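You operate a simulated robot arm through the tools that you are given. There is no shell and no other tool. Be economical: measure what you need, move in short steps, check, and stop when the job is done.

You run a simulated two-armed robot. Do the job below in one go: nothing can be reset, and whatever is moved stays where it is left.

JOB
Put the small brown box on the lower shelf of the store cabinet. Then take the red ring tube from the middle shelf of the store cabinet and leave it on the top shelf with the orange slider. Then put the bag from the right half of the blue bench on the lower shelf of the store cabinet. Then put the teal peg on the right half of the blue bench away on the mat beside the round plate. Then take the red-lid jar and leave it on the round green pad. Then take the lid off the clear jar and lay it down on the right half of the blue bench. Then take the glass tube from the right half of the blue bench and put it on the upper shelf of the store cabinet. Then put the grey puck on the middle shelf of the store cabinet. Do these in the order given. Set down upright: small brown box, red-lid jar, glass tube.

It is judged by the outcome, as a careful person would: the job done as asked, and still so three seconds after it is handed in. It fails if anything else is knocked over, pushed out of place, dropped, spilled or broken. A push-on lid holds only when it is set on centred and level and pressed home; a screw cap is set on level and turned clockwise until tight.

ROBOT AND FRAMES
Two 7-joint arms with fingered hands on one trunk, on a base that drives. Base frame: it is fixed to the floor where the robot stands at the start and does not move with it; the origin is under the middle of the robot, x ahead of it, y to its left, z up. Lengths are in m, angles in rad, forces in N, time in s.
The left shoulder is at the start at [0.07, 0.169, 1.318], the right one opposite. With the tool pointing down near the work surface each hand reaches from about 0.1 to 0.58 m from the robot's upright axis, wherever it stands, measured 20 degrees to its own side. Places, roughly: bag (13x10x3 cm) [0.3, 0.8, 0.8]; clear jar (8x8x13 cm) [0.5, 1.1, 0.8]; glass tube (2x2x6 cm) [0.2, 1.5, 0.8]; grey puck (5x5x3 cm) [0.4, 1.7, 0.8]; lower shelf of the store cabinet [0.6, 0, 0.3]; mat beside the round plate [-6.3, 2.8, 0.8]; middle shelf of the store cabinet [0.6, 0, 0.7]; red ring tube (3x3x6 cm) [0.5, 0, 0.8]; red-lid jar (8x8x11 cm) [0.4, 1, 0.8]; round green pad (8x8x2 cm) [0.4, 1.4, 0.8]; small brown box (10x6x9 cm) [0.5, 0, 1.2]; teal peg (4x4x6 cm) [0.2, 1, 0.8]; top shelf with the orange slider [0.6, -0.3, 1.6]; upper shelf of the store cabinet [0.6, 0, 1.1]. Payload 3.4 kg a hand.
The TCP of each hand is the grasp point between the finger pads, 0.023 m short of the fingertips. In the tool frame z runs along the fingers and y along their closing line. The gripper opens to 0.116 m. The gripper's body begins 0.065 m behind the TCP. The gripper is a hand of 4 fingers: y runs from the thumb to the fingers, the wrist lies at [0, 0, -0.211] in the tool frame.
Orientation is told as [roll, pitch, yaw] about the base's x, y, z axes, in that order, counted from this pose: with the fingers straight down and closing along the base's y, the tool's x points along the base's -x, its y along +y and its z along -z.

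CONTROLS
- The arms move only by the tool servo_tool. It takes "left_targets", "right_targets" or both (then of equal length, played together; a hand with none holds still); each is one flat list of numbers, 6 for each row, row after row: the shift along the tool's x, y, z in units of 500 mm (1.0 is 500 mm), then the turn, a rotation vector about the tool's x, y, z in units of 180 degrees (1.0 is 180 degrees). In form: [dx, dy, dz, rx, ry, rz, dx, dy, dz, rx, ry, rz, ...]. A call has 1 to 20 rows; each row is the pose to reach, as a shift and turn from the pose commanded when the call began, along the tool's axes at that moment. A call with a number of a shift or a turn outside -1 to 1 is refused whole. Each row takes 0.2 s and may step no farther than 0.05 m and 0.15 rad from the row before; otherwise, the whole call is refused. A pose out of reach is approached as far as the arm can. The call stops where the force on the tool passes 40 N (or 10 N more than at its start, if that is more) or the arm is blocked; 0.2 s more then pass. In this call time passes only in rows, and 0.2 s behind the last. It gives the time, the measured TCP pose, the force on the tool (base axes), the opening and the grip force at its end, in the units of the frame above (readings bear some noise), with the torque about the TCP (base axes, N m) and any sound that the robot's microphone picked up.
- Cameras (640 x 400 px; columns grow to the right, rows downward): "scene" is now at [0.1364, 0.0101, 1.5437]; the picture's right is [0.13, -0.99, 0.00], its down [-0.59, -0.08, -0.80] and it looks along [0.80, 0.10, -0.60] (base axes); focal length 214 px, centre (320, 200). "left" rides on the left gripper at [-0.069, 0.001, -0.09] in its tool frame; the picture's right is [-0.01, -1.00, 0.00], its down [0.79, -0.01, -0.61] and it looks along [0.61, -0.01, 0.79] (tool axes); focal length 251 px, centre (320, 200). "right" rides on the right gripper at [0.069, 0.001, -0.09] in its tool frame; the picture's right is [-0.01, 1.00, 0.00], its down [-0.79, -0.01, -0.61] and it looks along [-0.61, -0.01, 0.79] (tool axes); focal length 251 px, centre (320, 200). There is no depth. A picture from a camera that has moved, and an enlarged one, comes with that camera's place and axes in the base frame and with its lens.
- grab_frame(camera): a new picture of that camera. No time passes.
- raise_lower(by): slides the trunk up (or, below 0, down) by that many m; the arms and the scene camera ride with it, the base frame stays. It gives what a move gives, with no picture.
- roll_base(legs): drives the robot by 1 to 6 legs, each [ahead, left, turn to the left] in m, m and rad, along the robot's own axes; the way and the turn of a leg run together, so that a leg with both is an arc; at most 1.5 m and 3.142 rad a leg. The arms and the cameras ride along, it lands a little off, and it stops where it bumps. It gives what a move gives.
- move_fingers(finger1, finger2, finger3, thumb_bend, hand): sets how far each is bent, from 0 (flat) to 100 (curled in); at 30 the hand is open as for a grip, at 70 the pads meet at the TCP. One left out holds its place. A second passes; each finger stops where it meets its share of the squeeze, and holds until it gets a number again. It is the only way to open and close the hand. It gives what a move gives, with no picture; readings hold the bend of each and the force on the fingers (four entries, about 0 where the hand has none), thumb and palm.
- head_to(pan, tilt): turns the head with the scene camera to pan (to the left, within 1.501 rad either way) and tilt (down, from -0.506 to 1.204), counted from straight ahead of the robot. It gives what a move gives.
- inspect(camera, box): a new picture of the part [left, top, right, bottom] of that camera's present view, enlarged. No time passes.
- job_done(): hands the job in; it is judged then, once.

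Go step by step. Nothing tells you exact positions but the pictures and the camera data: compare them with the known pose of the tool, close in by small moves and look again before you grip or let go. The budget is 217 turns and 220 pictures, counting those below and the enlarged ones. Unless the task says otherwise, let go and move clear before handing in, and close with one line.

The tools are called after "Call:" as name(argument=value, ...) on one line, values as JSON. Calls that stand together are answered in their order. servo_tool: Moves the arms, as the interface text tells. Its arguments: {"type":"object","properties":{"left_targets":{"type":"array","items":{"type":"number"}},"right_targets":{"type":"array","items":{"type":"number"}}},"required":[]} The other tools are called the same way: raise_lower (by) slides the trunk up or down; move_fingers (finger1, finger2, finger3, thumb_bend, hand) moves the fingers one by one; roll_base (legs) drives the base; head_to (pan, tilt) turns the head that bears the scene camera; grab_frame (camera) takes a picture; inspect (camera, box) takes an enlarged picture of a part of a camera's view; job_done () hands the job in.

At the start:

```text
t: 0.0
left_position: [0.3051, 0.275, 1.0]
left_orientation: [0.002, 0.001, 0.001]
left_ft_force: [-0.4, -0.5, 0.2]
left_ft_torque: [-0.03, -0.06, -0.04]
left_grip_width: 0.1159
left_grasp_force: 0.1
left_shape: jaw
left_bend: [30.0, 30.0, 30.0, 30.0]
left_finger forces: [0.0, 0.0, 0.1, 0.0, 0.0, 0.0]
right_position: [0.2839, -0.0058, 0.9996]
right_orientation: [0.0, 0.0, 0.001]
right_ft_force: [0.2, 0.2, -0.7]
right_ft_torque: [-0.02, 0.0, 0.0]
right_grip_width: 0.1159
right_grasp_force: 0.1
right_shape: jaw
right_bend: [30.0, 30.0, 30.0, 30.0]
right_finger forces: [0.1, 0.1, 0.1, 0.1, 0.0, 0.0]
trunk travel left (down, up): [-0.825, 0.115]
robot x, y, heading: [-0.0007, 0.0, 0.001]
head pan, tilt: [0.126, 0.641]
```

scene: 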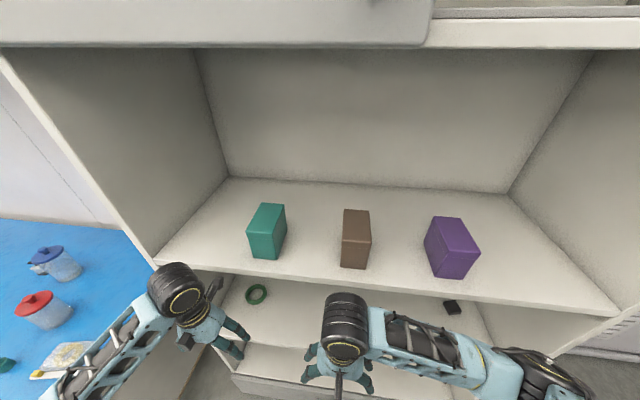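
right: 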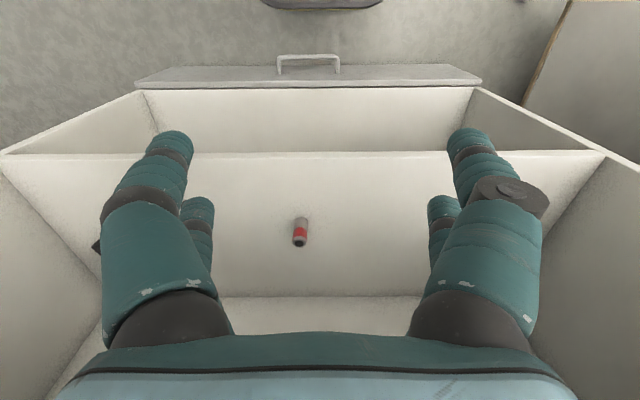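
left: 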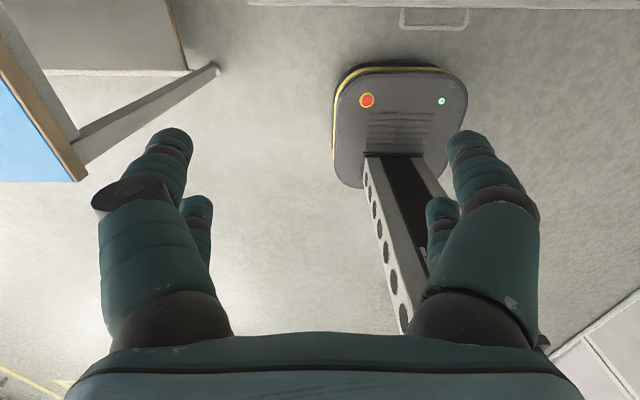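

I see the store cabinet ahead with three boxes on its upper shelf, the brown one in the middle. First I look around before moving.

Call:
head_to(pan=0, tilt=-0.1)

Call:
grab_frame(camera="scene")

Call:
head_to(pan=0, tilt=1.1)

Call:
grab_frame(camera="scene")

Call:
head_to(pan=1.1, tilt=0.6)

Call:
grab_frame(camera="scene")

```text
t: 1.1
left_position: [0.3051, 0.2762, 0.9999]
left_orientation: [0.0, 0.0, 0.0]
left_ft_force: [-0.4, 0.4, 0.6]
left_ft_torque: [0.03, 0.05, -0.05]
left_grip_width: 0.1157
left_grasp_force: 0.0
left_shape: jaw
left_bend: [30.0, 30.0, 30.0, 30.0]
left_finger forces: [0.1, 0.0, 0.0, 0.0, 0.0, 0.0]
right_position: [0.2846, -0.0068, 0.9998]
right_orientation: [-0.001, 0.0, -0.001]
right_ft_force: [0.3, -0.8, 0.5]
right_ft_torque: [-0.02, 0.0, -0.01]
right_grip_width: 0.116
right_grasp_force: 0.1
right_shape: jaw
right_bend: [30.0, 30.0, 30.0, 30.0]
right_finger forces: [0.0, 0.0, 0.0, 0.1, 0.0, 0.2]
trunk travel left (down, up): [-0.825, 0.115]
robot x, y, heading: [0.0007, -0.0003, 0.0]
head pan, tilt: [0.0, -0.099]
```

```text
216 pictures are left
camera scene: at [0.1371, -0.0008, 1.6112], right [0.0, -1.0, 0.0], down [0.1, 0.0, -1.0], along [1.0, 0.0, 0.1], focal length 214 px, centre (320, 200)
```

scene: 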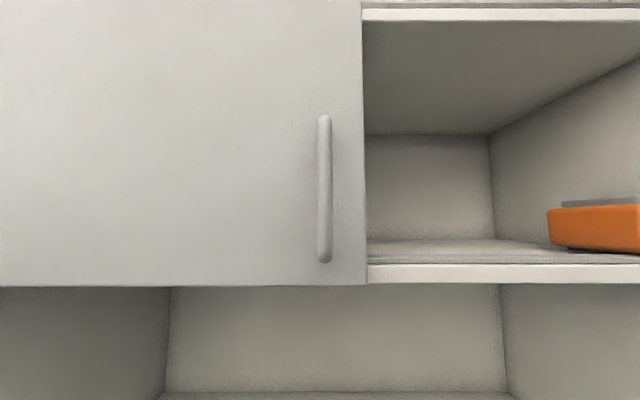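

```text
t: 2.5
left_position: [0.3056, 0.2753, 0.9995]
left_orientation: [-0.001, 0.0, 0.001]
left_ft_force: [0.9, 0.2, 0.1]
left_ft_torque: [0.0, 0.01, -0.01]
left_grip_width: 0.1157
left_grasp_force: 0.1
left_shape: jaw
left_bend: [30.0, 30.0, 30.0, 30.0]
left_finger forces: [0.0, 0.0, 0.0, 0.0, 0.0, 0.0]
right_position: [0.2829, -0.0076, 0.9998]
right_orientation: [0.002, -0.001, 0.0]
right_ft_force: [0.1, -1.3, -0.9]
right_ft_torque: [0.01, 0.02, 0.01]
right_grip_width: 0.1159
right_grasp_force: 0.0
right_shape: jaw
right_bend: [30.0, 30.0, 30.0, 30.0]
right_finger forces: [0.0, 0.0, 0.0, 0.0, 0.0, 0.1]
trunk travel left (down, up): [-0.825, 0.115]
robot x, y, heading: [-0.0012, -0.0019, -0.002]
head pan, tilt: [0.0, 1.1]
```

```text
215 pictures are left
camera scene: at [0.1131, -0.0008, 1.5087], right [0.0, -1.0, 0.0], down [-0.89, 0.0, -0.45], along [0.45, 0.0, -0.89], focal length 214 px, centre (320, 200)
```

scene: 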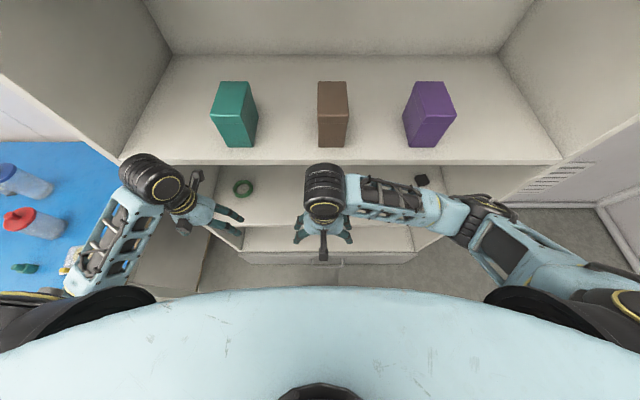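

```text
t: 3.8
left_position: [0.3049, 0.2752, 1.0004]
left_orientation: [0.0, 0.0, 0.0]
left_ft_force: [0.3, -0.1, -0.4]
left_ft_torque: [0.05, 0.01, -0.01]
left_grip_width: 0.1159
left_grasp_force: 0.1
left_shape: jaw
left_bend: [30.0, 30.0, 30.0, 30.0]
left_finger forces: [0.0, 0.0, 0.0, 0.0, 0.0, 0.0]
right_position: [0.2849, -0.007, 1.0009]
right_orientation: [0.0, 0.0, 0.002]
right_ft_force: [-0.7, -0.6, 0.3]
right_ft_torque: [0.04, 0.02, -0.02]
right_grip_width: 0.1158
right_grasp_force: 0.1
right_shape: jaw
right_bend: [30.0, 30.0, 30.0, 30.0]
right_finger forces: [0.1, 0.0, 0.0, 0.0, 0.0, 0.1]
trunk travel left (down, up): [-0.825, 0.115]
robot x, y, heading: [0.0028, -0.0006, 0.001]
head pan, tilt: [1.1, 0.6]
```

```text
214 pictures are left
camera scene: at [0.0902, 0.0779, 1.5472], right [0.89, -0.45, 0.0], down [-0.26, -0.5, -0.82], along [0.38, 0.73, -0.57], focal length 214 px, centre (320, 200)
```

scene: 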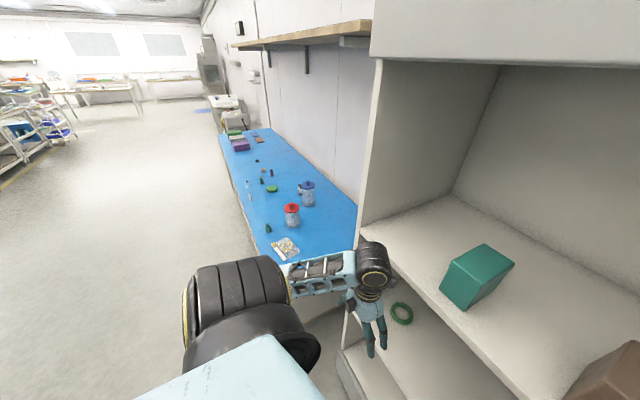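

The right top compartment holds the orange slider and the blue bench is to the left. I back off a little, then turn the left hand to point forward, because its camera is then above the fingers.

Call:
roll_base(legs=[[-0.25, 0, 0]])

Call:
servo_tool(left_targets=[0, 0, -0.04, 0, -0.045, 0, 0, 0, -0.08, 0, -0.09, 0, 0, 0, -0.12, 0, -0.135, 0, 0, 0, -0.16, 0, -0.18, 0, 0, 0, -0.2, 0, -0.225, 0, 0, 0, -0.24, 0, -0.27, 0, 0, 0, -0.28, 0, -0.315, 0, 0, 0, -0.32, 0, -0.36, 0, 0, 0, -0.36, 0, -0.405, 0, 0, 0, -0.4, 0, -0.45, 0, 0, 0, -0.4, 0, -0.49, 0, 0, 0, -0.4, 0, -0.5, 0])

Call:
head_to(pan=0, tilt=0.75)

Call:
grab_frame(camera="scene")

Call:
grab_frame(camera="left")

```text
t: 5.6
left_position: [0.0555, 0.275, 0.9994]
left_orientation: [0.0, 0.004, 0.005]
left_ft_force: [-0.5, 0.7, -0.1]
left_ft_torque: [-0.01, 0.01, 0.04]
left_grip_width: 0.1159
left_grasp_force: 0.0
left_shape: jaw
left_bend: [30.0, 30.0, 30.0, 30.0]
left_finger forces: [0.0, 0.0, 0.0, 0.0, 0.0, 0.0]
right_position: [0.0368, -0.0073, 0.999]
right_orientation: [0.001, 0.001, 0.005]
right_ft_force: [0.1, 0.3, -0.1]
right_ft_torque: [0.04, 0.02, 0.01]
right_grip_width: 0.1159
right_grasp_force: 0.0
right_shape: jaw
right_bend: [30.0, 30.0, 30.0, 30.0]
right_finger forces: [0.0, 0.0, 0.1, 0.0, 0.0, 0.0]
trunk travel left (down, up): [-0.825, 0.115]
robot x, y, heading: [-0.2464, 0.0003, 0.001]
head pan, tilt: [1.1, 0.6]
```

```text
t: 8.2
left_position: [0.0798, 0.3086, 1.1001]
left_orientation: [1.452, -1.559, -1.47]
left_ft_force: [0.0, 0.5, -0.4]
left_ft_torque: [0.0, 0.01, 0.01]
left_grip_width: 0.116
left_grasp_force: 0.0
left_shape: jaw
left_bend: [30.0, 30.0, 30.0, 30.0]
left_finger forces: [0.0, 0.0, 0.0, 0.0, 0.0, 0.0]
left hand out of reach, approached as far as the arm can: row 1, 2, 3, 4, 5, 6, 7, 8, 9, 10, 11, 12
right_position: [0.0344, -0.0056, 0.9999]
right_orientation: [-0.003, 0.0, 0.006]
right_ft_force: [-0.8, 0.7, 0.2]
right_ft_torque: [-0.03, -0.03, 0.01]
right_grip_width: 0.1159
right_grasp_force: 0.0
right_shape: jaw
right_bend: [30.0, 30.0, 30.0, 30.0]
right_finger forces: [0.0, 0.0, 0.1, 0.0, 0.0, 0.0]
trunk travel left (down, up): [-0.825, 0.115]
robot x, y, heading: [-0.2482, 0.0014, 0.009]
head pan, tilt: [1.1, 0.6]
```

```text
t: 9.6
left_position: [0.0809, 0.3065, 1.101]
left_orientation: [1.619, -1.558, -1.631]
left_ft_force: [0.0, 0.9, 0.0]
left_ft_torque: [0.01, -0.01, 0.03]
left_grip_width: 0.1159
left_grasp_force: 0.0
left_shape: jaw
left_bend: [30.0, 30.0, 30.0, 30.0]
left_finger forces: [0.0, 0.1, 0.0, 0.0, 0.0, 0.0]
right_position: [0.0345, -0.0059, 0.9993]
right_orientation: [-0.001, 0.001, 0.007]
right_ft_force: [-0.6, 0.4, 0.4]
right_ft_torque: [0.03, -0.01, 0.01]
right_grip_width: 0.116
right_grasp_force: 0.0
right_shape: jaw
right_bend: [30.0, 30.0, 30.0, 30.0]
right_finger forces: [0.0, 0.0, 0.0, 0.1, 0.1, 0.0]
trunk travel left (down, up): [-0.825, 0.115]
robot x, y, heading: [-0.2458, -0.0008, 0.009]
head pan, tilt: [0.0, 0.75]
```

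```text
213 pictures are left
camera scene: at [-0.1163, -0.0006, 1.5344], right [0.01, -1.0, 0.0], down [-0.68, 0.0, -0.73], along [0.73, 0.0, -0.68], focal length 214 px, centre (320, 200)
```

scene: 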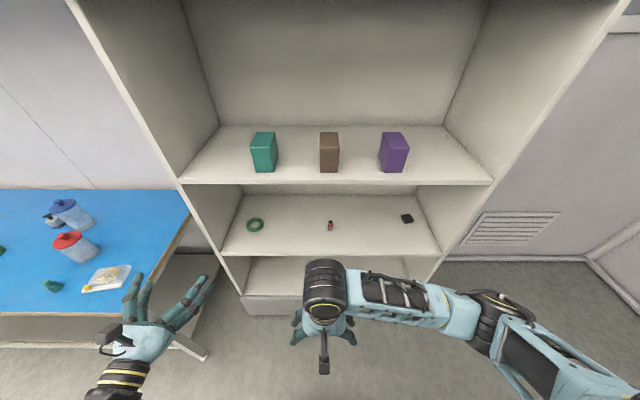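

```text
212 pictures are left
camera left: at [-0.0102, 0.3079, 1.1683], right [-0.02, -1.0, 0.0], down [-0.61, 0.01, -0.8], along [0.8, -0.01, -0.61], focal length 251 px, centre (320, 200)
```

left: 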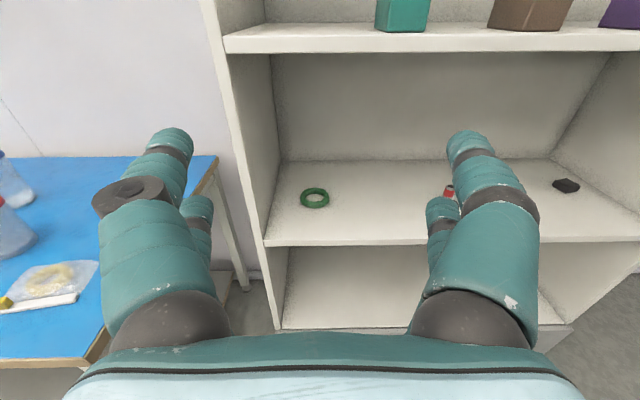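

The brown box's front foot triangulates to about x 0.42, y −0.028, on a shelf at z 1.15. I shift the base right so the left hand lines up with it, raise the trunk, and look again.

Call:
roll_base(legs=[[0.0, -0.335, -0.009]])

Call:
raise_lower(by=0.095)

Call:
grab_frame(camera="left")

Call:
grab_frame(camera="scene")

```text
t: 11.8
left_position: [0.0822, -0.0287, 1.1006]
left_orientation: [1.649, -1.559, -1.673]
left_ft_force: [-0.5, 0.7, -0.4]
left_ft_torque: [-0.02, -0.01, -0.02]
left_grip_width: 0.116
left_grasp_force: 0.1
left_shape: jaw
left_bend: [30.0, 30.0, 30.0, 30.0]
left_finger forces: [0.1, 0.0, 0.1, 0.1, 0.0, 0.0]
right_position: [0.0351, -0.3417, 1.0005]
right_orientation: [-0.002, 0.0, -0.003]
right_ft_force: [-0.5, 0.0, -0.6]
right_ft_torque: [0.04, 0.01, 0.03]
right_grip_width: 0.1157
right_grasp_force: 0.0
right_shape: jaw
right_bend: [30.0, 30.0, 30.0, 30.0]
right_finger forces: [0.0, 0.1, 0.0, 0.0, 0.0, 0.1]
trunk travel left (down, up): [-0.825, 0.115]
robot x, y, heading: [-0.249, -0.3321, -0.002]
head pan, tilt: [0.0, 0.75]
```

```text
t: 13.1
left_position: [0.0841, -0.0293, 1.1969]
left_orientation: [1.622, -1.554, -1.647]
left_ft_force: [-0.9, -0.5, 0.3]
left_ft_torque: [0.02, 0.01, -0.05]
left_grip_width: 0.116
left_grasp_force: 0.1
left_shape: jaw
left_bend: [30.0, 30.0, 30.0, 30.0]
left_finger forces: [0.1, 0.0, 0.0, 0.0, 0.0, 0.0]
right_position: [0.0364, -0.3442, 1.0949]
right_orientation: [0.0, 0.0, -0.003]
right_ft_force: [-0.6, 0.4, -0.1]
right_ft_torque: [0.01, -0.02, 0.02]
right_grip_width: 0.116
right_grasp_force: 0.0
right_shape: jaw
right_bend: [30.0, 30.0, 30.0, 30.0]
right_finger forces: [0.0, 0.0, 0.2, 0.0, 0.0, 0.1]
trunk travel left (down, up): [-0.92, 0.02]
robot x, y, heading: [-0.247, -0.3372, -0.0]
head pan, tilt: [0.0, 0.75]
```

```text
211 pictures are left
camera left: at [-0.0075, -0.0283, 1.2635], right [-0.03, -1.0, -0.01], down [-0.61, 0.02, -0.8], along [0.8, -0.02, -0.61], focal length 251 px, centre (320, 200)
```

left: 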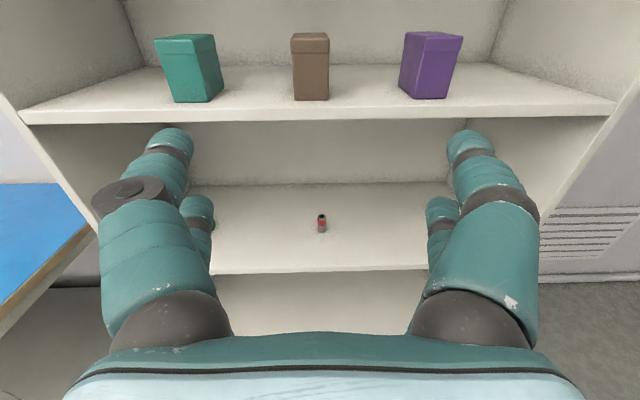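

```text
210 pictures are left
camera scene: at [-0.1157, -0.336, 1.6293], right [0.0, -1.0, 0.0], down [-0.68, 0.0, -0.73], along [0.73, 0.0, -0.68], focal length 214 px, centre (320, 200)
```

scene: 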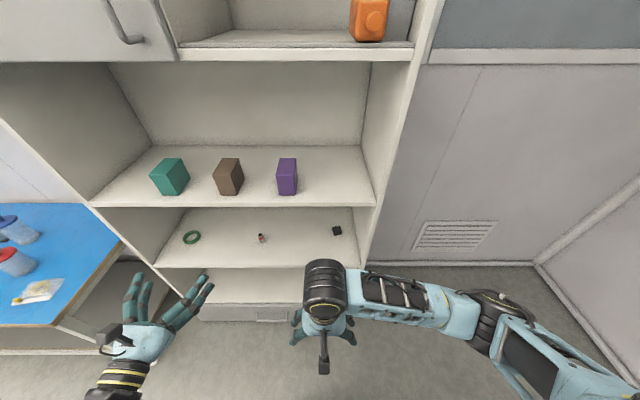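

The box sits at y≈−0.025 and the hand is level with it. I bring the base forward a bit, then test the arm extension with a slight yaw correction.

Call:
roll_base(legs=[[0.17, 0, 0]])

Call:
servo_tool(left_targets=[0, 0, 0.04, 0, 0, 0, 0, 0, 0.08, -0.008, 0, 0])

Call:
grab_frame(camera="left")

```text
t: 14.5
left_position: [0.2464, -0.0276, 1.197]
left_orientation: [1.802, -1.556, -1.824]
left_ft_force: [-0.6, 0.5, -0.3]
left_ft_torque: [0.02, 0.01, 0.01]
left_grip_width: 0.1162
left_grasp_force: 0.1
left_shape: jaw
left_bend: [30.0, 30.0, 30.0, 30.0]
left_finger forces: [0.0, 0.0, 0.1, 0.0, 0.0, 0.0]
right_position: [0.202, -0.3401, 1.095]
right_orientation: [-0.001, -0.005, 0.002]
right_ft_force: [0.8, -0.3, -1.4]
right_ft_torque: [0.01, -0.02, 0.01]
right_grip_width: 0.1159
right_grasp_force: 0.1
right_shape: jaw
right_bend: [30.0, 30.0, 30.0, 30.0]
right_finger forces: [0.0, 0.0, 0.0, 0.1, 0.0, 0.0]
trunk travel left (down, up): [-0.92, 0.02]
robot x, y, heading: [-0.0815, -0.3343, 0.0]
head pan, tilt: [0.0, 0.75]
```

```text
t: 15.1
left_position: [0.2914, -0.0281, 1.1962]
left_orientation: [1.661, -1.555, -1.654]
left_ft_force: [0.2, 0.3, -0.3]
left_ft_torque: [-0.01, -0.02, -0.03]
left_grip_width: 0.1159
left_grasp_force: 0.1
left_shape: jaw
left_bend: [30.0, 30.0, 30.0, 30.0]
left_finger forces: [0.0, 0.1, 0.0, 0.1, 0.0, 0.0]
right_position: [0.2039, -0.34, 1.0942]
right_orientation: [0.001, -0.001, 0.005]
right_ft_force: [-0.1, -0.3, 0.8]
right_ft_torque: [0.0, 0.04, -0.04]
right_grip_width: 0.116
right_grasp_force: 0.0
right_shape: jaw
right_bend: [30.0, 30.0, 30.0, 30.0]
right_finger forces: [0.0, 0.0, 0.0, 0.1, 0.0, 0.0]
trunk travel left (down, up): [-0.92, 0.02]
robot x, y, heading: [-0.0826, -0.3361, 0.006]
head pan, tilt: [0.0, 0.75]
```

```text
209 pictures are left
camera left: at [0.1997, -0.0285, 1.2625], right [0.0, -1.0, -0.01], down [-0.61, 0.0, -0.8], along [0.8, 0.01, -0.61], focal length 251 px, centre (320, 200)
```

left: 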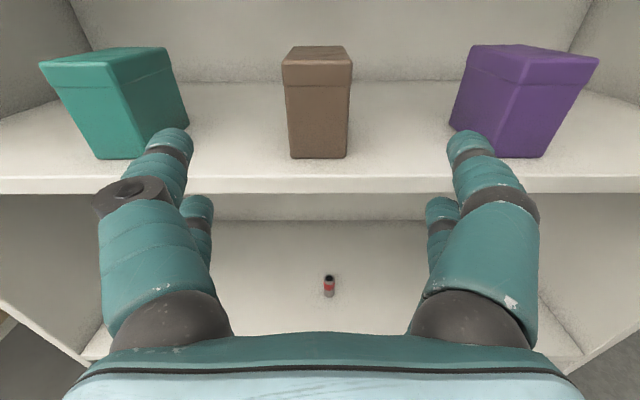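

The hand is aligned within a few millimetres. I extend 0.17 m so the box lies between the fingers.

Call:
servo_tool(left_targets=[0, 0.006, 0.06, 0, 0, 0, 0, 0.006, 0.12, 0, 0, 0, 0, 0.006, 0.18, 0, 0, 0, 0, 0.006, 0.24, 0, 0, 0, 0, 0.006, 0.3, 0, 0, 0, 0, 0.006, 0.34, 0, 0, 0])

Call:
grab_frame(camera="left")

Call:
grab_frame(camera="scene")

```text
t: 16.5
left_position: [0.4617, -0.0255, 1.1953]
left_orientation: [1.559, -1.556, -1.557]
left_ft_force: [-0.1, 1.1, -1.2]
left_ft_torque: [-0.01, -0.03, -0.01]
left_grip_width: 0.116
left_grasp_force: 0.1
left_shape: jaw
left_bend: [30.0, 30.0, 30.0, 30.0]
left_finger forces: [0.0, 0.0, 0.1, 0.0, 0.0, 0.0]
right_position: [0.2041, -0.3421, 1.0939]
right_orientation: [0.001, -0.001, 0.003]
right_ft_force: [0.2, 0.3, 0.6]
right_ft_torque: [-0.02, 0.0, -0.03]
right_grip_width: 0.1158
right_grasp_force: 0.1
right_shape: jaw
right_bend: [30.0, 30.0, 30.0, 30.0]
right_finger forces: [0.0, 0.1, 0.1, 0.0, 0.0, 0.1]
trunk travel left (down, up): [-0.92, 0.02]
robot x, y, heading: [-0.0809, -0.3338, 0.006]
head pan, tilt: [0.0, 0.75]
```

```text
208 pictures are left
camera left: at [0.3711, -0.027, 1.2629], right [0.0, -1.0, -0.01], down [-0.61, 0.0, -0.79], along [0.79, 0.01, -0.61], focal length 251 px, centre (320, 200)
```

left: 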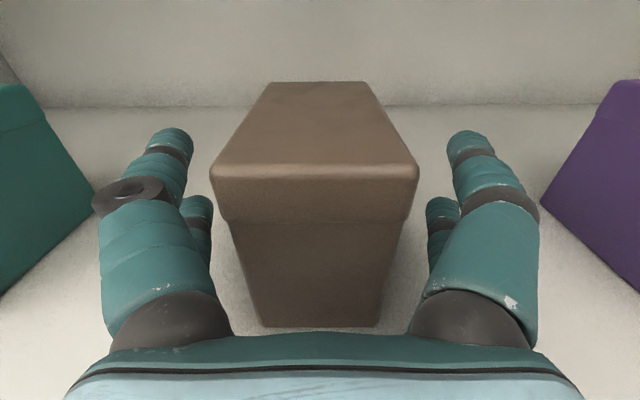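

```text
207 pictures are left
camera scene: at [0.0534, -0.3354, 1.6293], right [0.0, -1.0, 0.0], down [-0.68, 0.0, -0.73], along [0.73, 0.0, -0.68], focal length 214 px, centre (320, 200)
```

scene: 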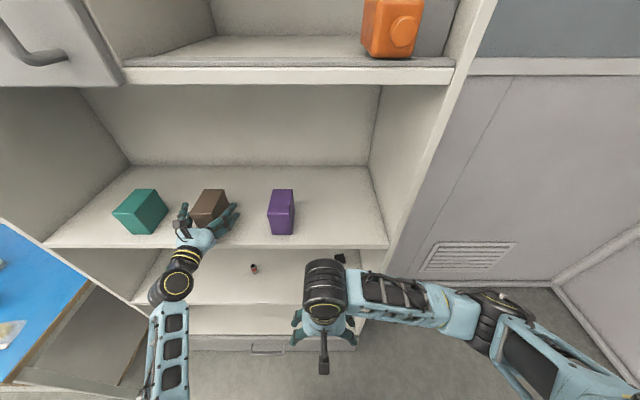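

The box sits centred between fingers and thumb, so I close.

Call:
move_fingers(hand="left", finger1=62, finger2=62, finger3=62, thumb_bend=62)

Call:
grab_frame(camera="left")

```text
t: 17.5
left_position: [0.4609, -0.0259, 1.1964]
left_orientation: [1.646, -1.554, -1.641]
left_ft_force: [-0.2, -0.4, 0.3]
left_ft_torque: [0.06, -0.01, 0.01]
left_grip_width: 0.054
left_grasp_force: 16.4
left_shape: fingers
left_bend: [51.0, 51.0, 53.0, 53.0]
left_finger forces: [8.3, 8.0, 6.4, 0.0, 9.9, 0.1]
right_position: [0.204, -0.3396, 1.0944]
right_orientation: [0.001, -0.001, 0.001]
right_ft_force: [0.8, -0.2, -0.1]
right_ft_torque: [-0.02, 0.0, 0.0]
right_grip_width: 0.1159
right_grasp_force: 0.1
right_shape: jaw
right_bend: [30.0, 30.0, 30.0, 30.0]
right_finger forces: [0.0, 0.0, 0.0, 0.0, 0.1, 0.0]
trunk travel left (down, up): [-0.92, 0.02]
robot x, y, heading: [-0.0817, -0.3348, 0.002]
head pan, tilt: [0.0, 0.75]
```

```text
206 pictures are left
camera left: at [0.3701, -0.0266, 1.2632], right [0.0, -1.0, -0.01], down [-0.61, 0.0, -0.8], along [0.8, 0.01, -0.61], focal length 251 px, centre (320, 200)
```

left: 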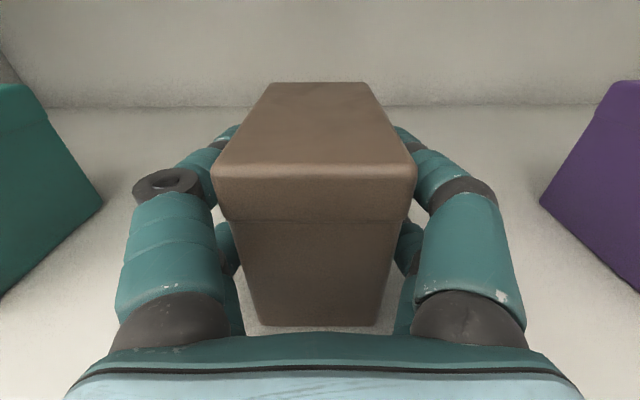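

Held with about 16 N. I lift 3 cm, check the force, then withdraw by arm and base.

Call:
servo_tool(left_targets=[-0.02, 0, 0, 0, 0, 0, -0.04, 0, 0, 0, 0, 0, -0.06, 0, 0, 0, 0, 0])

Call:
servo_tool(left_targets=[0, 0, -0.04, 0, 0, 0, 0, 0, -0.08, 0, 0, 0, 0, 0, -0.12, 0, 0, 0, 0, 0, -0.16, 0, 0, 0, 0, 0, -0.2, 0, 0, 0, 0, 0, -0.24, 0, 0, 0])

Call:
grab_frame(camera="left")

```text
t: 18.3
left_position: [0.4604, -0.0253, 1.2252]
left_orientation: [1.639, -1.558, -1.631]
left_ft_force: [-0.4, -0.1, -1.2]
left_ft_torque: [-0.04, 0.01, 0.01]
left_grip_width: 0.0541
left_grasp_force: 16.2
left_shape: fingers
left_bend: [51.0, 51.0, 53.0, 53.0]
left_finger forces: [8.3, 7.8, 6.6, 0.1, 9.8, 0.0]
right_position: [0.2038, -0.3413, 1.0945]
right_orientation: [0.0, 0.0, 0.004]
right_ft_force: [0.7, -0.3, -0.1]
right_ft_torque: [-0.01, 0.02, -0.01]
right_grip_width: 0.1156
right_grasp_force: 0.1
right_shape: jaw
right_bend: [30.0, 30.0, 30.0, 30.0]
right_finger forces: [0.0, 0.1, 0.1, 0.0, 0.0, 0.0]
trunk travel left (down, up): [-0.92, 0.02]
robot x, y, heading: [-0.0825, -0.3363, 0.001]
head pan, tilt: [0.0, 0.75]
```

```text
t: 19.7
left_position: [0.3403, -0.0245, 1.2275]
left_orientation: [1.704, -1.554, -1.7]
left_ft_force: [-0.1, -0.7, -1.5]
left_ft_torque: [0.01, 0.05, 0.01]
left_grip_width: 0.0539
left_grasp_force: 16.1
left_shape: fingers
left_bend: [51.0, 51.0, 53.0, 53.0]
left_finger forces: [8.4, 7.9, 6.3, 0.0, 9.8, 0.0]
right_position: [0.2034, -0.3399, 1.0952]
right_orientation: [0.0, -0.002, 0.003]
right_ft_force: [-0.4, -0.5, -1.0]
right_ft_torque: [-0.01, -0.01, -0.01]
right_grip_width: 0.1161
right_grasp_force: 0.1
right_shape: jaw
right_bend: [30.0, 30.0, 30.0, 30.0]
right_finger forces: [0.0, 0.0, 0.0, 0.1, 0.0, 0.0]
trunk travel left (down, up): [-0.92, 0.02]
robot x, y, heading: [-0.0802, -0.3334, 0.01]
head pan, tilt: [0.0, 0.75]
```

```text
205 pictures are left
camera left: at [0.2485, -0.0256, 1.2944], right [0.0, -1.0, -0.01], down [-0.61, 0.0, -0.8], along [0.8, 0.01, -0.61], focal length 251 px, centre (320, 200)
```

left: 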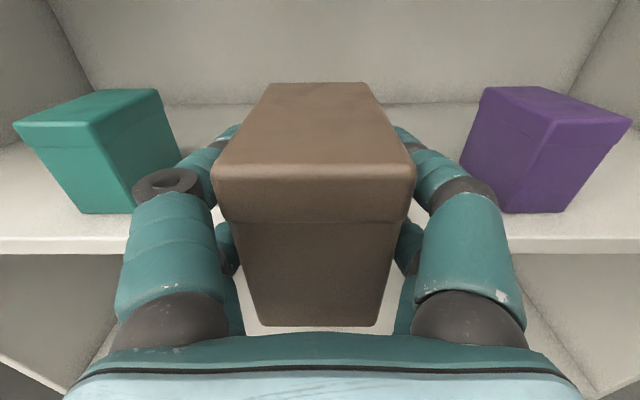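

Box is held. I back off and lower the trunk to the lower shelf's height.

Call:
roll_base(legs=[[-0.28, 0, -0.008]])

Call:
raise_lower(by=-0.74)

Call:
grab_frame(camera="scene")

Call:
grab_frame(camera="left")

```text
t: 21.7
left_position: [0.0652, -0.0289, 1.2258]
left_orientation: [1.52, -1.555, -1.525]
left_ft_force: [0.9, 0.0, -1.2]
left_ft_torque: [-0.01, 0.03, 0.04]
left_grip_width: 0.0539
left_grasp_force: 16.0
left_shape: fingers
left_bend: [51.0, 51.0, 53.0, 53.0]
left_finger forces: [8.5, 7.7, 6.5, 0.1, 9.7, 0.1]
right_position: [-0.0757, -0.3435, 1.0946]
right_orientation: [0.0, 0.002, -0.005]
right_ft_force: [-0.5, -1.2, 0.3]
right_ft_torque: [0.01, 0.03, -0.05]
right_grip_width: 0.116
right_grasp_force: 0.1
right_shape: jaw
right_bend: [30.0, 30.0, 30.0, 30.0]
right_finger forces: [0.1, 0.0, 0.0, 0.0, 0.0, 0.2]
trunk travel left (down, up): [-0.92, 0.02]
robot x, y, heading: [-0.3576, -0.3376, -0.005]
head pan, tilt: [0.0, 0.75]
```

```text
refused: -0.74 is not a number from -0.4 to 0.4
```

```text
204 pictures are left
camera scene: at [-0.2256, -0.3356, 1.6291], right [-0.01, -1.0, 0.0], down [-0.68, 0.0, -0.73], along [0.73, 0.0, -0.68], focal length 214 px, centre (320, 200)
```

scene: 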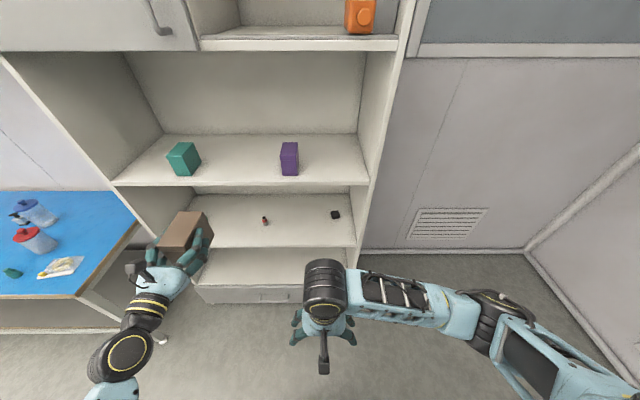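

```text
203 pictures are left
camera left: at [-0.0265, -0.0285, 1.2934], right [-0.01, -1.0, -0.01], down [-0.61, 0.01, -0.79], along [0.79, 0.0, -0.61], focal length 251 px, centre (320, 200)
```

left: 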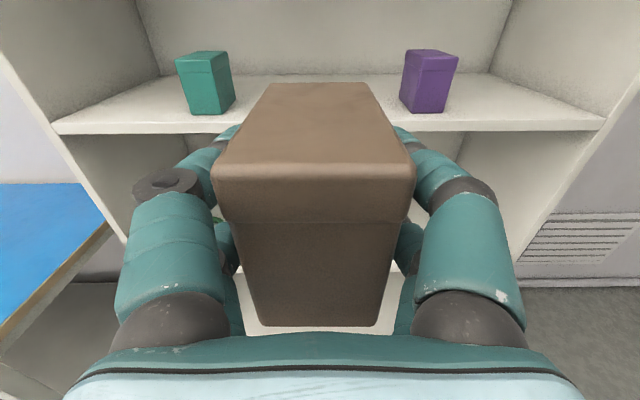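

Trunk steps are limited to 0.4 m, so I lower in two steps.

Call:
raise_lower(by=-0.37)

Call:
raise_lower(by=-0.37)

Call:
grab_frame(camera="scene")

Call:
grab_frame(camera="left")

```text
t: 25.3
left_position: [0.0614, -0.0288, 0.8557]
left_orientation: [1.636, -1.556, -1.644]
left_ft_force: [0.5, -0.6, -1.6]
left_ft_torque: [0.01, 0.01, -0.02]
left_grip_width: 0.054
left_grasp_force: 16.6
left_shape: fingers
left_bend: [51.0, 51.0, 53.0, 53.0]
left_finger forces: [8.4, 7.8, 6.5, 0.1, 9.7, 0.1]
right_position: [-0.0769, -0.3436, 0.7262]
right_orientation: [0.001, -0.001, -0.006]
right_ft_force: [-0.1, -0.3, -0.1]
right_ft_torque: [0.01, -0.03, 0.01]
right_grip_width: 0.116
right_grasp_force: 0.0
right_shape: jaw
right_bend: [30.0, 30.0, 30.0, 30.0]
right_finger forces: [0.1, 0.0, 0.0, 0.1, 0.1, 0.1]
trunk travel left (down, up): [-0.55, 0.39]
robot x, y, heading: [-0.3611, -0.3358, -0.002]
head pan, tilt: [0.0, 0.75]
```

```text
t: 28.8
left_position: [0.0613, -0.0286, 0.4861]
left_orientation: [1.633, -1.555, -1.638]
left_ft_force: [0.1, -0.5, -1.9]
left_ft_torque: [-0.03, 0.03, 0.01]
left_grip_width: 0.0536
left_grasp_force: 16.0
left_shape: fingers
left_bend: [51.0, 51.0, 53.0, 53.0]
left_finger forces: [8.5, 7.8, 6.5, 0.1, 9.8, 0.1]
right_position: [-0.0783, -0.3426, 0.355]
right_orientation: [0.001, 0.0, -0.005]
right_ft_force: [-0.7, 0.5, -0.3]
right_ft_torque: [-0.02, -0.02, 0.01]
right_grip_width: 0.116
right_grasp_force: 0.1
right_shape: jaw
right_bend: [30.0, 30.0, 30.0, 30.0]
right_finger forces: [0.0, 0.0, 0.1, 0.0, 0.0, 0.1]
trunk travel left (down, up): [-0.18, 0.76]
robot x, y, heading: [-0.3663, -0.3332, -0.007]
head pan, tilt: [0.0, 0.75]
```

```text
202 pictures are left
camera scene: at [-0.2285, -0.3357, 0.8894], right [-0.01, -1.0, 0.0], down [-0.68, 0.0, -0.73], along [0.73, 0.0, -0.68], focal length 214 px, centre (320, 200)
```

scene: 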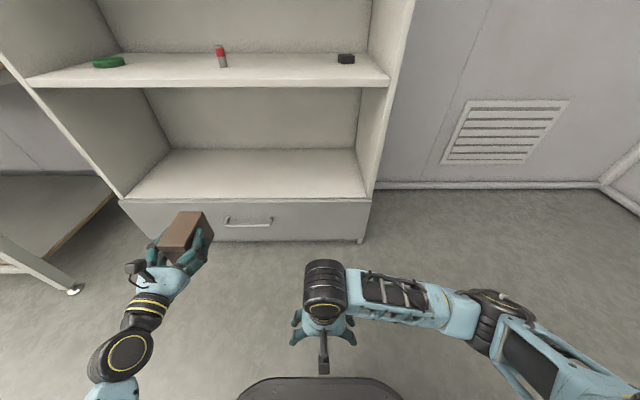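

```text
201 pictures are left
camera left: at [-0.0287, -0.0286, 0.554], right [-0.01, -1.0, -0.01], down [-0.61, 0.01, -0.8], along [0.8, 0.0, -0.61], focal length 251 px, centre (320, 200)
```

left: 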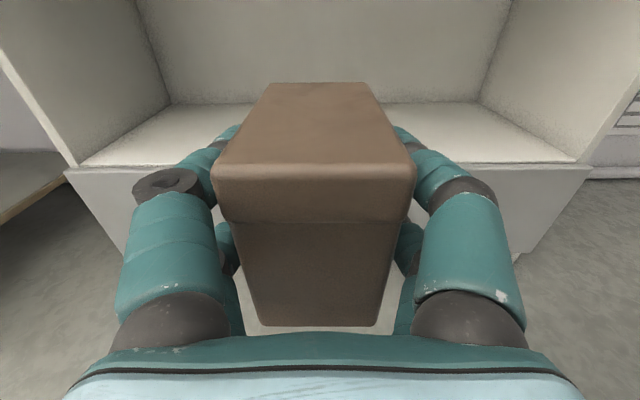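

The lower shelf is empty with its top at about z 0.31 and front edge at x≈0.40. I lower slightly, drive in, extend, and look.

Call:
raise_lower(by=-0.05)

Call:
roll_base(legs=[[0.28, 0, 0.005]])

Call:
servo_tool(left_targets=[0, 0, 0.06, 0, 0, 0, 0, 0, 0.12, 0, 0, 0, 0, 0, 0.18, 0, 0, 0, 0, 0, 0.24, 0, 0, 0, 0, 0, 0.3, 0, 0, 0])

Call:
grab_frame(camera="scene")

Call:
grab_frame(camera="left")

```text
t: 29.8
left_position: [0.0629, -0.0272, 0.4367]
left_orientation: [1.639, -1.555, -1.643]
left_ft_force: [0.2, 0.1, -2.0]
left_ft_torque: [-0.03, 0.06, -0.03]
left_grip_width: 0.0537
left_grasp_force: 16.8
left_shape: fingers
left_bend: [51.0, 51.0, 53.0, 53.0]
left_finger forces: [8.3, 7.8, 6.5, 0.1, 9.8, 0.0]
right_position: [-0.077, -0.3434, 0.3054]
right_orientation: [-0.001, 0.0, -0.005]
right_ft_force: [-0.9, -0.7, -0.6]
right_ft_torque: [-0.03, -0.02, 0.0]
right_grip_width: 0.1158
right_grasp_force: 0.0
right_shape: jaw
right_bend: [30.0, 30.0, 30.0, 30.0]
right_finger forces: [0.1, 0.0, 0.0, 0.1, 0.1, 0.0]
trunk travel left (down, up): [-0.13, 0.81]
robot x, y, heading: [-0.3645, -0.3354, -0.007]
head pan, tilt: [0.0, 0.75]
```

```text
t: 31.7
left_position: [0.3425, -0.0289, 0.4364]
left_orientation: [1.629, -1.556, -1.632]
left_ft_force: [0.2, 1.0, -1.9]
left_ft_torque: [0.01, 0.05, -0.01]
left_grip_width: 0.0538
left_grasp_force: 15.7
left_shape: fingers
left_bend: [51.0, 51.0, 53.0, 53.0]
left_finger forces: [8.3, 7.8, 6.5, 0.0, 9.8, 0.0]
right_position: [0.2025, -0.3425, 0.3047]
right_orientation: [0.0, 0.001, -0.002]
right_ft_force: [-0.4, 0.7, -0.8]
right_ft_torque: [0.02, 0.03, -0.02]
right_grip_width: 0.1159
right_grasp_force: 0.0
right_shape: jaw
right_bend: [30.0, 30.0, 30.0, 30.0]
right_finger forces: [0.0, 0.0, 0.1, 0.0, 0.0, 0.1]
trunk travel left (down, up): [-0.13, 0.81]
robot x, y, heading: [-0.083, -0.3348, 0.003]
head pan, tilt: [0.0, 0.75]
```

```text
t: 32.9
left_position: [0.4911, -0.0284, 0.438]
left_orientation: [1.619, -1.555, -1.619]
left_ft_force: [-0.4, 0.0, -1.1]
left_ft_torque: [-0.01, 0.01, 0.02]
left_grip_width: 0.0538
left_grasp_force: 16.0
left_shape: fingers
left_bend: [51.0, 51.0, 53.0, 53.0]
left_finger forces: [8.4, 7.7, 6.3, 0.0, 9.8, 0.1]
right_position: [0.2018, -0.3439, 0.3054]
right_orientation: [0.0, 0.002, -0.002]
right_ft_force: [0.4, -0.7, -0.1]
right_ft_torque: [0.03, -0.02, 0.01]
right_grip_width: 0.1159
right_grasp_force: 0.0
right_shape: jaw
right_bend: [30.0, 30.0, 30.0, 30.0]
right_finger forces: [0.1, 0.1, 0.0, 0.0, 0.1, 0.1]
trunk travel left (down, up): [-0.13, 0.81]
robot x, y, heading: [-0.0855, -0.3341, -0.003]
head pan, tilt: [0.0, 0.75]
```

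```text
200 pictures are left
camera scene: at [0.0514, -0.3363, 0.8393], right [0.0, -1.0, 0.0], down [-0.68, 0.0, -0.73], along [0.73, 0.0, -0.68], focal length 214 px, centre (320, 200)
```

scene: 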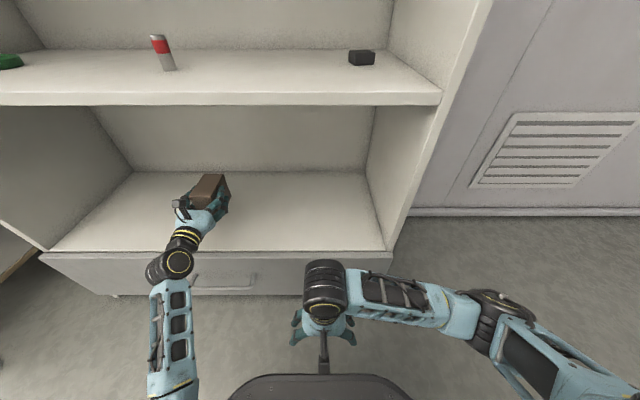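

```text
199 pictures are left
camera left: at [0.4006, -0.0291, 0.5057], right [0.0, -1.0, -0.01], down [-0.61, 0.01, -0.8], along [0.8, 0.0, -0.61], focal length 251 px, centre (320, 200)
```

left: 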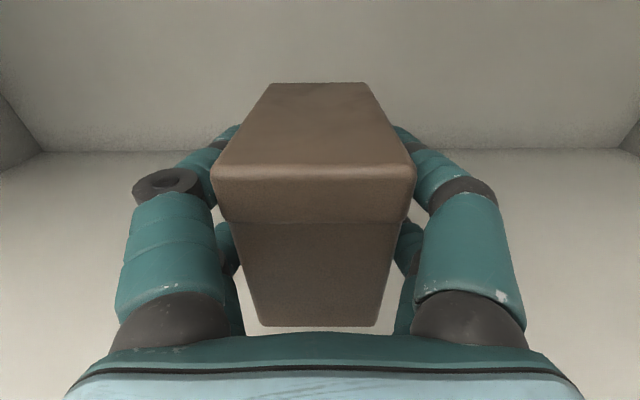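

The box is over the lower shelf. I lower it by the arm in steps, watching the force.

Call:
servo_tool(left_targets=[0.03, 0, 0, 0, 0, 0, 0.06, 0, 0, 0, 0, 0, 0.09, 0, 0, 0, 0, 0, 0.12, 0, 0, 0, 0, 0])

Call:
servo_tool(left_targets=[0.01, 0, 0, 0, 0, 0, 0.02, 0, 0, 0, 0, 0, 0.03, 0, 0, 0, 0, 0])

Call:
grab_frame(camera="scene")

```text
t: 33.9
left_position: [0.4915, -0.027, 0.3761]
left_orientation: [1.628, -1.556, -1.631]
left_ft_force: [0.5, 0.2, -1.6]
left_ft_torque: [0.0, 0.06, 0.01]
left_grip_width: 0.054
left_grasp_force: 16.4
left_shape: fingers
left_bend: [51.0, 51.0, 53.0, 53.0]
left_finger forces: [8.3, 7.7, 6.2, 0.1, 9.8, 0.0]
right_position: [0.2019, -0.3422, 0.3042]
right_orientation: [0.0, -0.002, -0.001]
right_ft_force: [-0.2, -0.9, 0.3]
right_ft_torque: [-0.02, -0.03, 0.01]
right_grip_width: 0.1158
right_grasp_force: 0.1
right_shape: jaw
right_bend: [30.0, 30.0, 30.0, 30.0]
right_finger forces: [0.0, 0.0, 0.0, 0.0, 0.1, 0.0]
trunk travel left (down, up): [-0.13, 0.81]
robot x, y, heading: [-0.0817, -0.337, -0.005]
head pan, tilt: [0.0, 0.75]
```

```text
t: 34.7
left_position: [0.4909, -0.0272, 0.3657]
left_orientation: [2.041, -1.552, -2.039]
left_ft_force: [1.8, -2.4, 24.5]
left_ft_torque: [0.07, -0.5, -0.02]
left_grip_width: 0.0539
left_grasp_force: 17.0
left_shape: fingers
left_bend: [51.0, 51.0, 53.0, 53.0]
left_finger forces: [7.9, 7.6, 6.9, 0.1, 10.6, 0.0]
right_position: [0.2015, -0.3433, 0.3051]
right_orientation: [0.002, -0.002, -0.002]
right_ft_force: [0.0, -0.5, -0.5]
right_ft_torque: [0.02, -0.01, -0.03]
right_grip_width: 0.116
right_grasp_force: 0.1
right_shape: jaw
right_bend: [30.0, 30.0, 30.0, 30.0]
right_finger forces: [0.1, 0.1, 0.1, 0.0, 0.0, 0.0]
trunk travel left (down, up): [-0.13, 0.81]
robot x, y, heading: [-0.0807, -0.3359, 0.0]
head pan, tilt: [0.0, 0.75]
```

```text
198 pictures are left
camera scene: at [0.0487, -0.338, 0.8401], right [0.0, -1.0, 0.0], down [-0.68, 0.0, -0.73], along [0.73, 0.0, -0.68], focal length 214 px, centre (320, 200)
```

scene: 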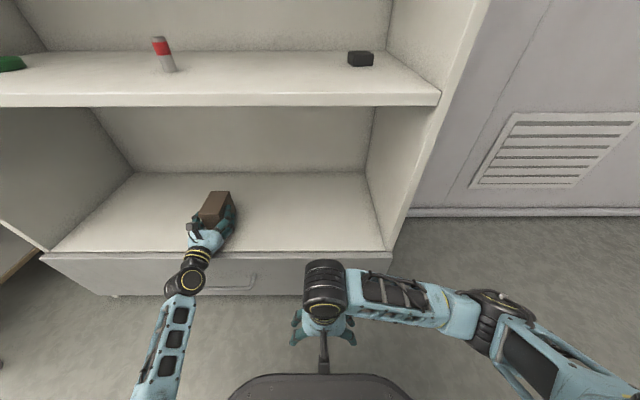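

It touches down at z≈0.366. I relieve the push slightly, then open.

Call:
servo_tool(left_targets=[-0.008, 0, 0, 0, 0, 0])

Call:
move_fingers(hand="left", finger1=30, finger2=30, finger3=30, thumb_bend=30)

Call:
grab_frame(camera="left")

```text
t: 35.1
left_position: [0.491, -0.0262, 0.3668]
left_orientation: [1.683, -1.553, -1.685]
left_ft_force: [5.8, -0.4, 15.0]
left_ft_torque: [0.06, -0.33, -0.02]
left_grip_width: 0.0536
left_grasp_force: 16.1
left_shape: fingers
left_bend: [51.0, 51.0, 53.0, 53.0]
left_finger forces: [8.4, 8.0, 6.2, 0.0, 10.2, 0.1]
right_position: [0.2018, -0.3432, 0.3056]
right_orientation: [0.001, -0.002, -0.001]
right_ft_force: [-0.3, 0.6, 0.3]
right_ft_torque: [-0.01, 0.0, 0.01]
right_grip_width: 0.116
right_grasp_force: 0.0
right_shape: jaw
right_bend: [30.0, 30.0, 30.0, 30.0]
right_finger forces: [0.0, 0.0, 0.0, 0.0, 0.0, 0.0]
trunk travel left (down, up): [-0.13, 0.81]
robot x, y, heading: [-0.0788, -0.3338, -0.003]
head pan, tilt: [0.0, 0.75]
```

```text
t: 36.1
left_position: [0.491, -0.0271, 0.3653]
left_orientation: [1.62, -1.554, -1.623]
left_ft_force: [0.0, -0.3, -0.1]
left_ft_torque: [0.02, 0.01, -0.01]
left_grip_width: 0.1162
left_grasp_force: 0.0
left_shape: fingers
left_bend: [30.0, 30.0, 30.0, 30.0]
left_finger forces: [0.0, 0.0, 0.0, 0.0, 0.0, 0.1]
right_position: [0.2015, -0.3435, 0.3053]
right_orientation: [0.0, 0.0, -0.001]
right_ft_force: [0.1, -0.6, -0.4]
right_ft_torque: [-0.03, -0.01, -0.04]
right_grip_width: 0.1156
right_grasp_force: 0.0
right_shape: jaw
right_bend: [30.0, 30.0, 30.0, 30.0]
right_finger forces: [0.0, 0.1, 0.0, 0.0, 0.0, 0.0]
trunk travel left (down, up): [-0.13, 0.81]
robot x, y, heading: [-0.0823, -0.338, -0.0]
head pan, tilt: [0.0, 0.75]
```

```text
197 pictures are left
camera left: at [0.3995, -0.0274, 0.433], right [0.0, -1.0, -0.01], down [-0.61, 0.01, -0.8], along [0.8, 0.0, -0.61], focal length 251 px, centre (320, 200)
```

left: 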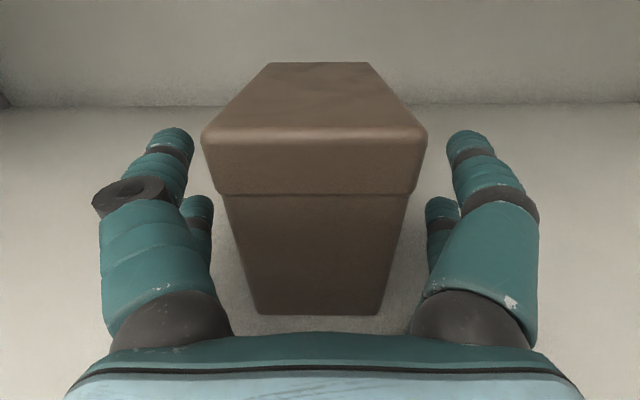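

The box stands upright on the lower shelf. I withdraw, back off, and rise to the middle shelf.

Call:
servo_tool(left_targets=[0, 0, -0.06, 0, 0, 0, 0, 0, -0.12, 0, 0, 0, 0, 0, -0.18, 0, 0, 0, 0, 0, -0.24, 0, 0, 0, 0, 0, -0.3, 0, 0, 0])

Call:
roll_base(legs=[[-0.2, 0, 0]])

Call:
raise_lower(by=0.39)

Call:
raise_lower(by=0.05)

Call:
grab_frame(camera="scene")

Call:
grab_frame(camera="left")

```text
t: 37.3
left_position: [0.34, -0.0284, 0.364]
left_orientation: [1.628, -1.555, -1.629]
left_ft_force: [0.0, -0.3, 0.4]
left_ft_torque: [0.03, -0.01, 0.03]
left_grip_width: 0.1166
left_grasp_force: 0.1
left_shape: fingers
left_bend: [30.0, 30.0, 30.0, 30.0]
left_finger forces: [0.1, 0.0, 0.0, 0.0, 0.1, 0.0]
right_position: [0.2021, -0.3439, 0.3048]
right_orientation: [0.002, 0.0, 0.0]
right_ft_force: [0.0, 0.4, -0.3]
right_ft_torque: [-0.01, 0.01, 0.01]
right_grip_width: 0.1161
right_grasp_force: 0.0
right_shape: jaw
right_bend: [30.0, 30.0, 30.0, 30.0]
right_finger forces: [0.0, 0.0, 0.1, 0.1, 0.0, 0.0]
trunk travel left (down, up): [-0.13, 0.81]
robot x, y, heading: [-0.0818, -0.3367, -0.008]
head pan, tilt: [0.0, 0.75]
```

```text
t: 38.9
left_position: [0.1415, -0.0273, 0.3651]
left_orientation: [1.637, -1.554, -1.641]
left_ft_force: [-0.2, 0.0, -0.2]
left_ft_torque: [0.0, -0.05, 0.03]
left_grip_width: 0.1167
left_grasp_force: 0.0
left_shape: fingers
left_bend: [30.0, 30.0, 30.0, 30.0]
left_finger forces: [0.1, 0.0, 0.0, 0.0, 0.0, 0.1]
right_position: [0.004, -0.3424, 0.3041]
right_orientation: [-0.002, 0.001, -0.004]
right_ft_force: [0.0, 0.9, 0.0]
right_ft_torque: [-0.01, -0.01, -0.02]
right_grip_width: 0.1159
right_grasp_force: 0.0
right_shape: jaw
right_bend: [30.0, 30.0, 30.0, 30.0]
right_finger forces: [0.1, 0.0, 0.0, 0.1, 0.1, 0.0]
trunk travel left (down, up): [-0.13, 0.81]
robot x, y, heading: [-0.2793, -0.3336, -0.003]
head pan, tilt: [0.0, 0.75]
```

```text
t: 42.6
left_position: [0.1427, -0.028, 0.7554]
left_orientation: [1.636, -1.555, -1.638]
left_ft_force: [-0.6, 0.8, 0.6]
left_ft_torque: [0.02, -0.01, -0.02]
left_grip_width: 0.1167
left_grasp_force: 0.1
left_shape: fingers
left_bend: [30.0, 30.0, 30.0, 30.0]
left_finger forces: [0.0, 0.0, 0.0, 0.1, 0.1, 0.0]
right_position: [0.0045, -0.3425, 0.6952]
right_orientation: [-0.001, -0.001, -0.002]
right_ft_force: [0.2, 0.2, 0.6]
right_ft_torque: [-0.01, 0.0, -0.02]
right_grip_width: 0.116
right_grasp_force: 0.1
right_shape: jaw
right_bend: [30.0, 30.0, 30.0, 30.0]
right_finger forces: [0.0, 0.1, 0.0, 0.0, 0.1, 0.1]
trunk travel left (down, up): [-0.52, 0.42]
robot x, y, heading: [-0.2821, -0.3308, -0.005]
head pan, tilt: [0.0, 0.75]
```

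```text
t: 43.6
left_position: [0.1425, -0.0288, 0.8048]
left_orientation: [1.629, -1.554, -1.633]
left_ft_force: [-0.1, -0.5, 0.0]
left_ft_torque: [0.02, -0.02, -0.03]
left_grip_width: 0.1168
left_grasp_force: 0.1
left_shape: fingers
left_bend: [30.0, 30.0, 30.0, 30.0]
left_finger forces: [0.1, 0.0, 0.1, 0.0, 0.1, 0.1]
right_position: [0.0035, -0.3422, 0.7453]
right_orientation: [0.001, -0.002, -0.004]
right_ft_force: [0.1, -0.2, 0.3]
right_ft_torque: [0.02, 0.0, 0.01]
right_grip_width: 0.1162
right_grasp_force: 0.1
right_shape: jaw
right_bend: [30.0, 30.0, 30.0, 30.0]
right_finger forces: [0.1, 0.0, 0.0, 0.1, 0.0, 0.0]
trunk travel left (down, up): [-0.57, 0.37]
robot x, y, heading: [-0.2816, -0.336, -0.002]
head pan, tilt: [0.0, 0.75]
```

```text
196 pictures are left
camera scene: at [-0.1475, -0.3359, 1.2794], right [0.0, -1.0, 0.0], down [-0.68, 0.0, -0.73], along [0.73, 0.0, -0.68], focal length 214 px, centre (320, 200)
```

scene: 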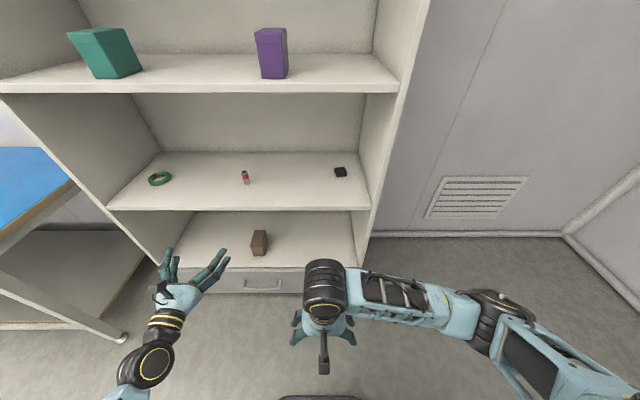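

```text
195 pictures are left
camera left: at [0.0512, -0.0282, 0.8728], right [0.0, -1.0, -0.01], down [-0.61, 0.01, -0.8], along [0.8, 0.0, -0.61], focal length 251 px, centre (320, 200)
```

left: 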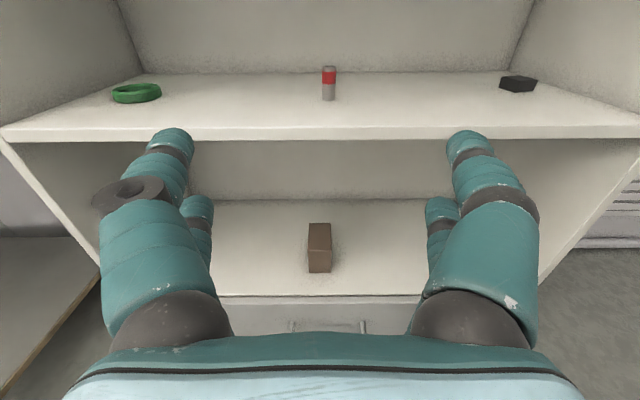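

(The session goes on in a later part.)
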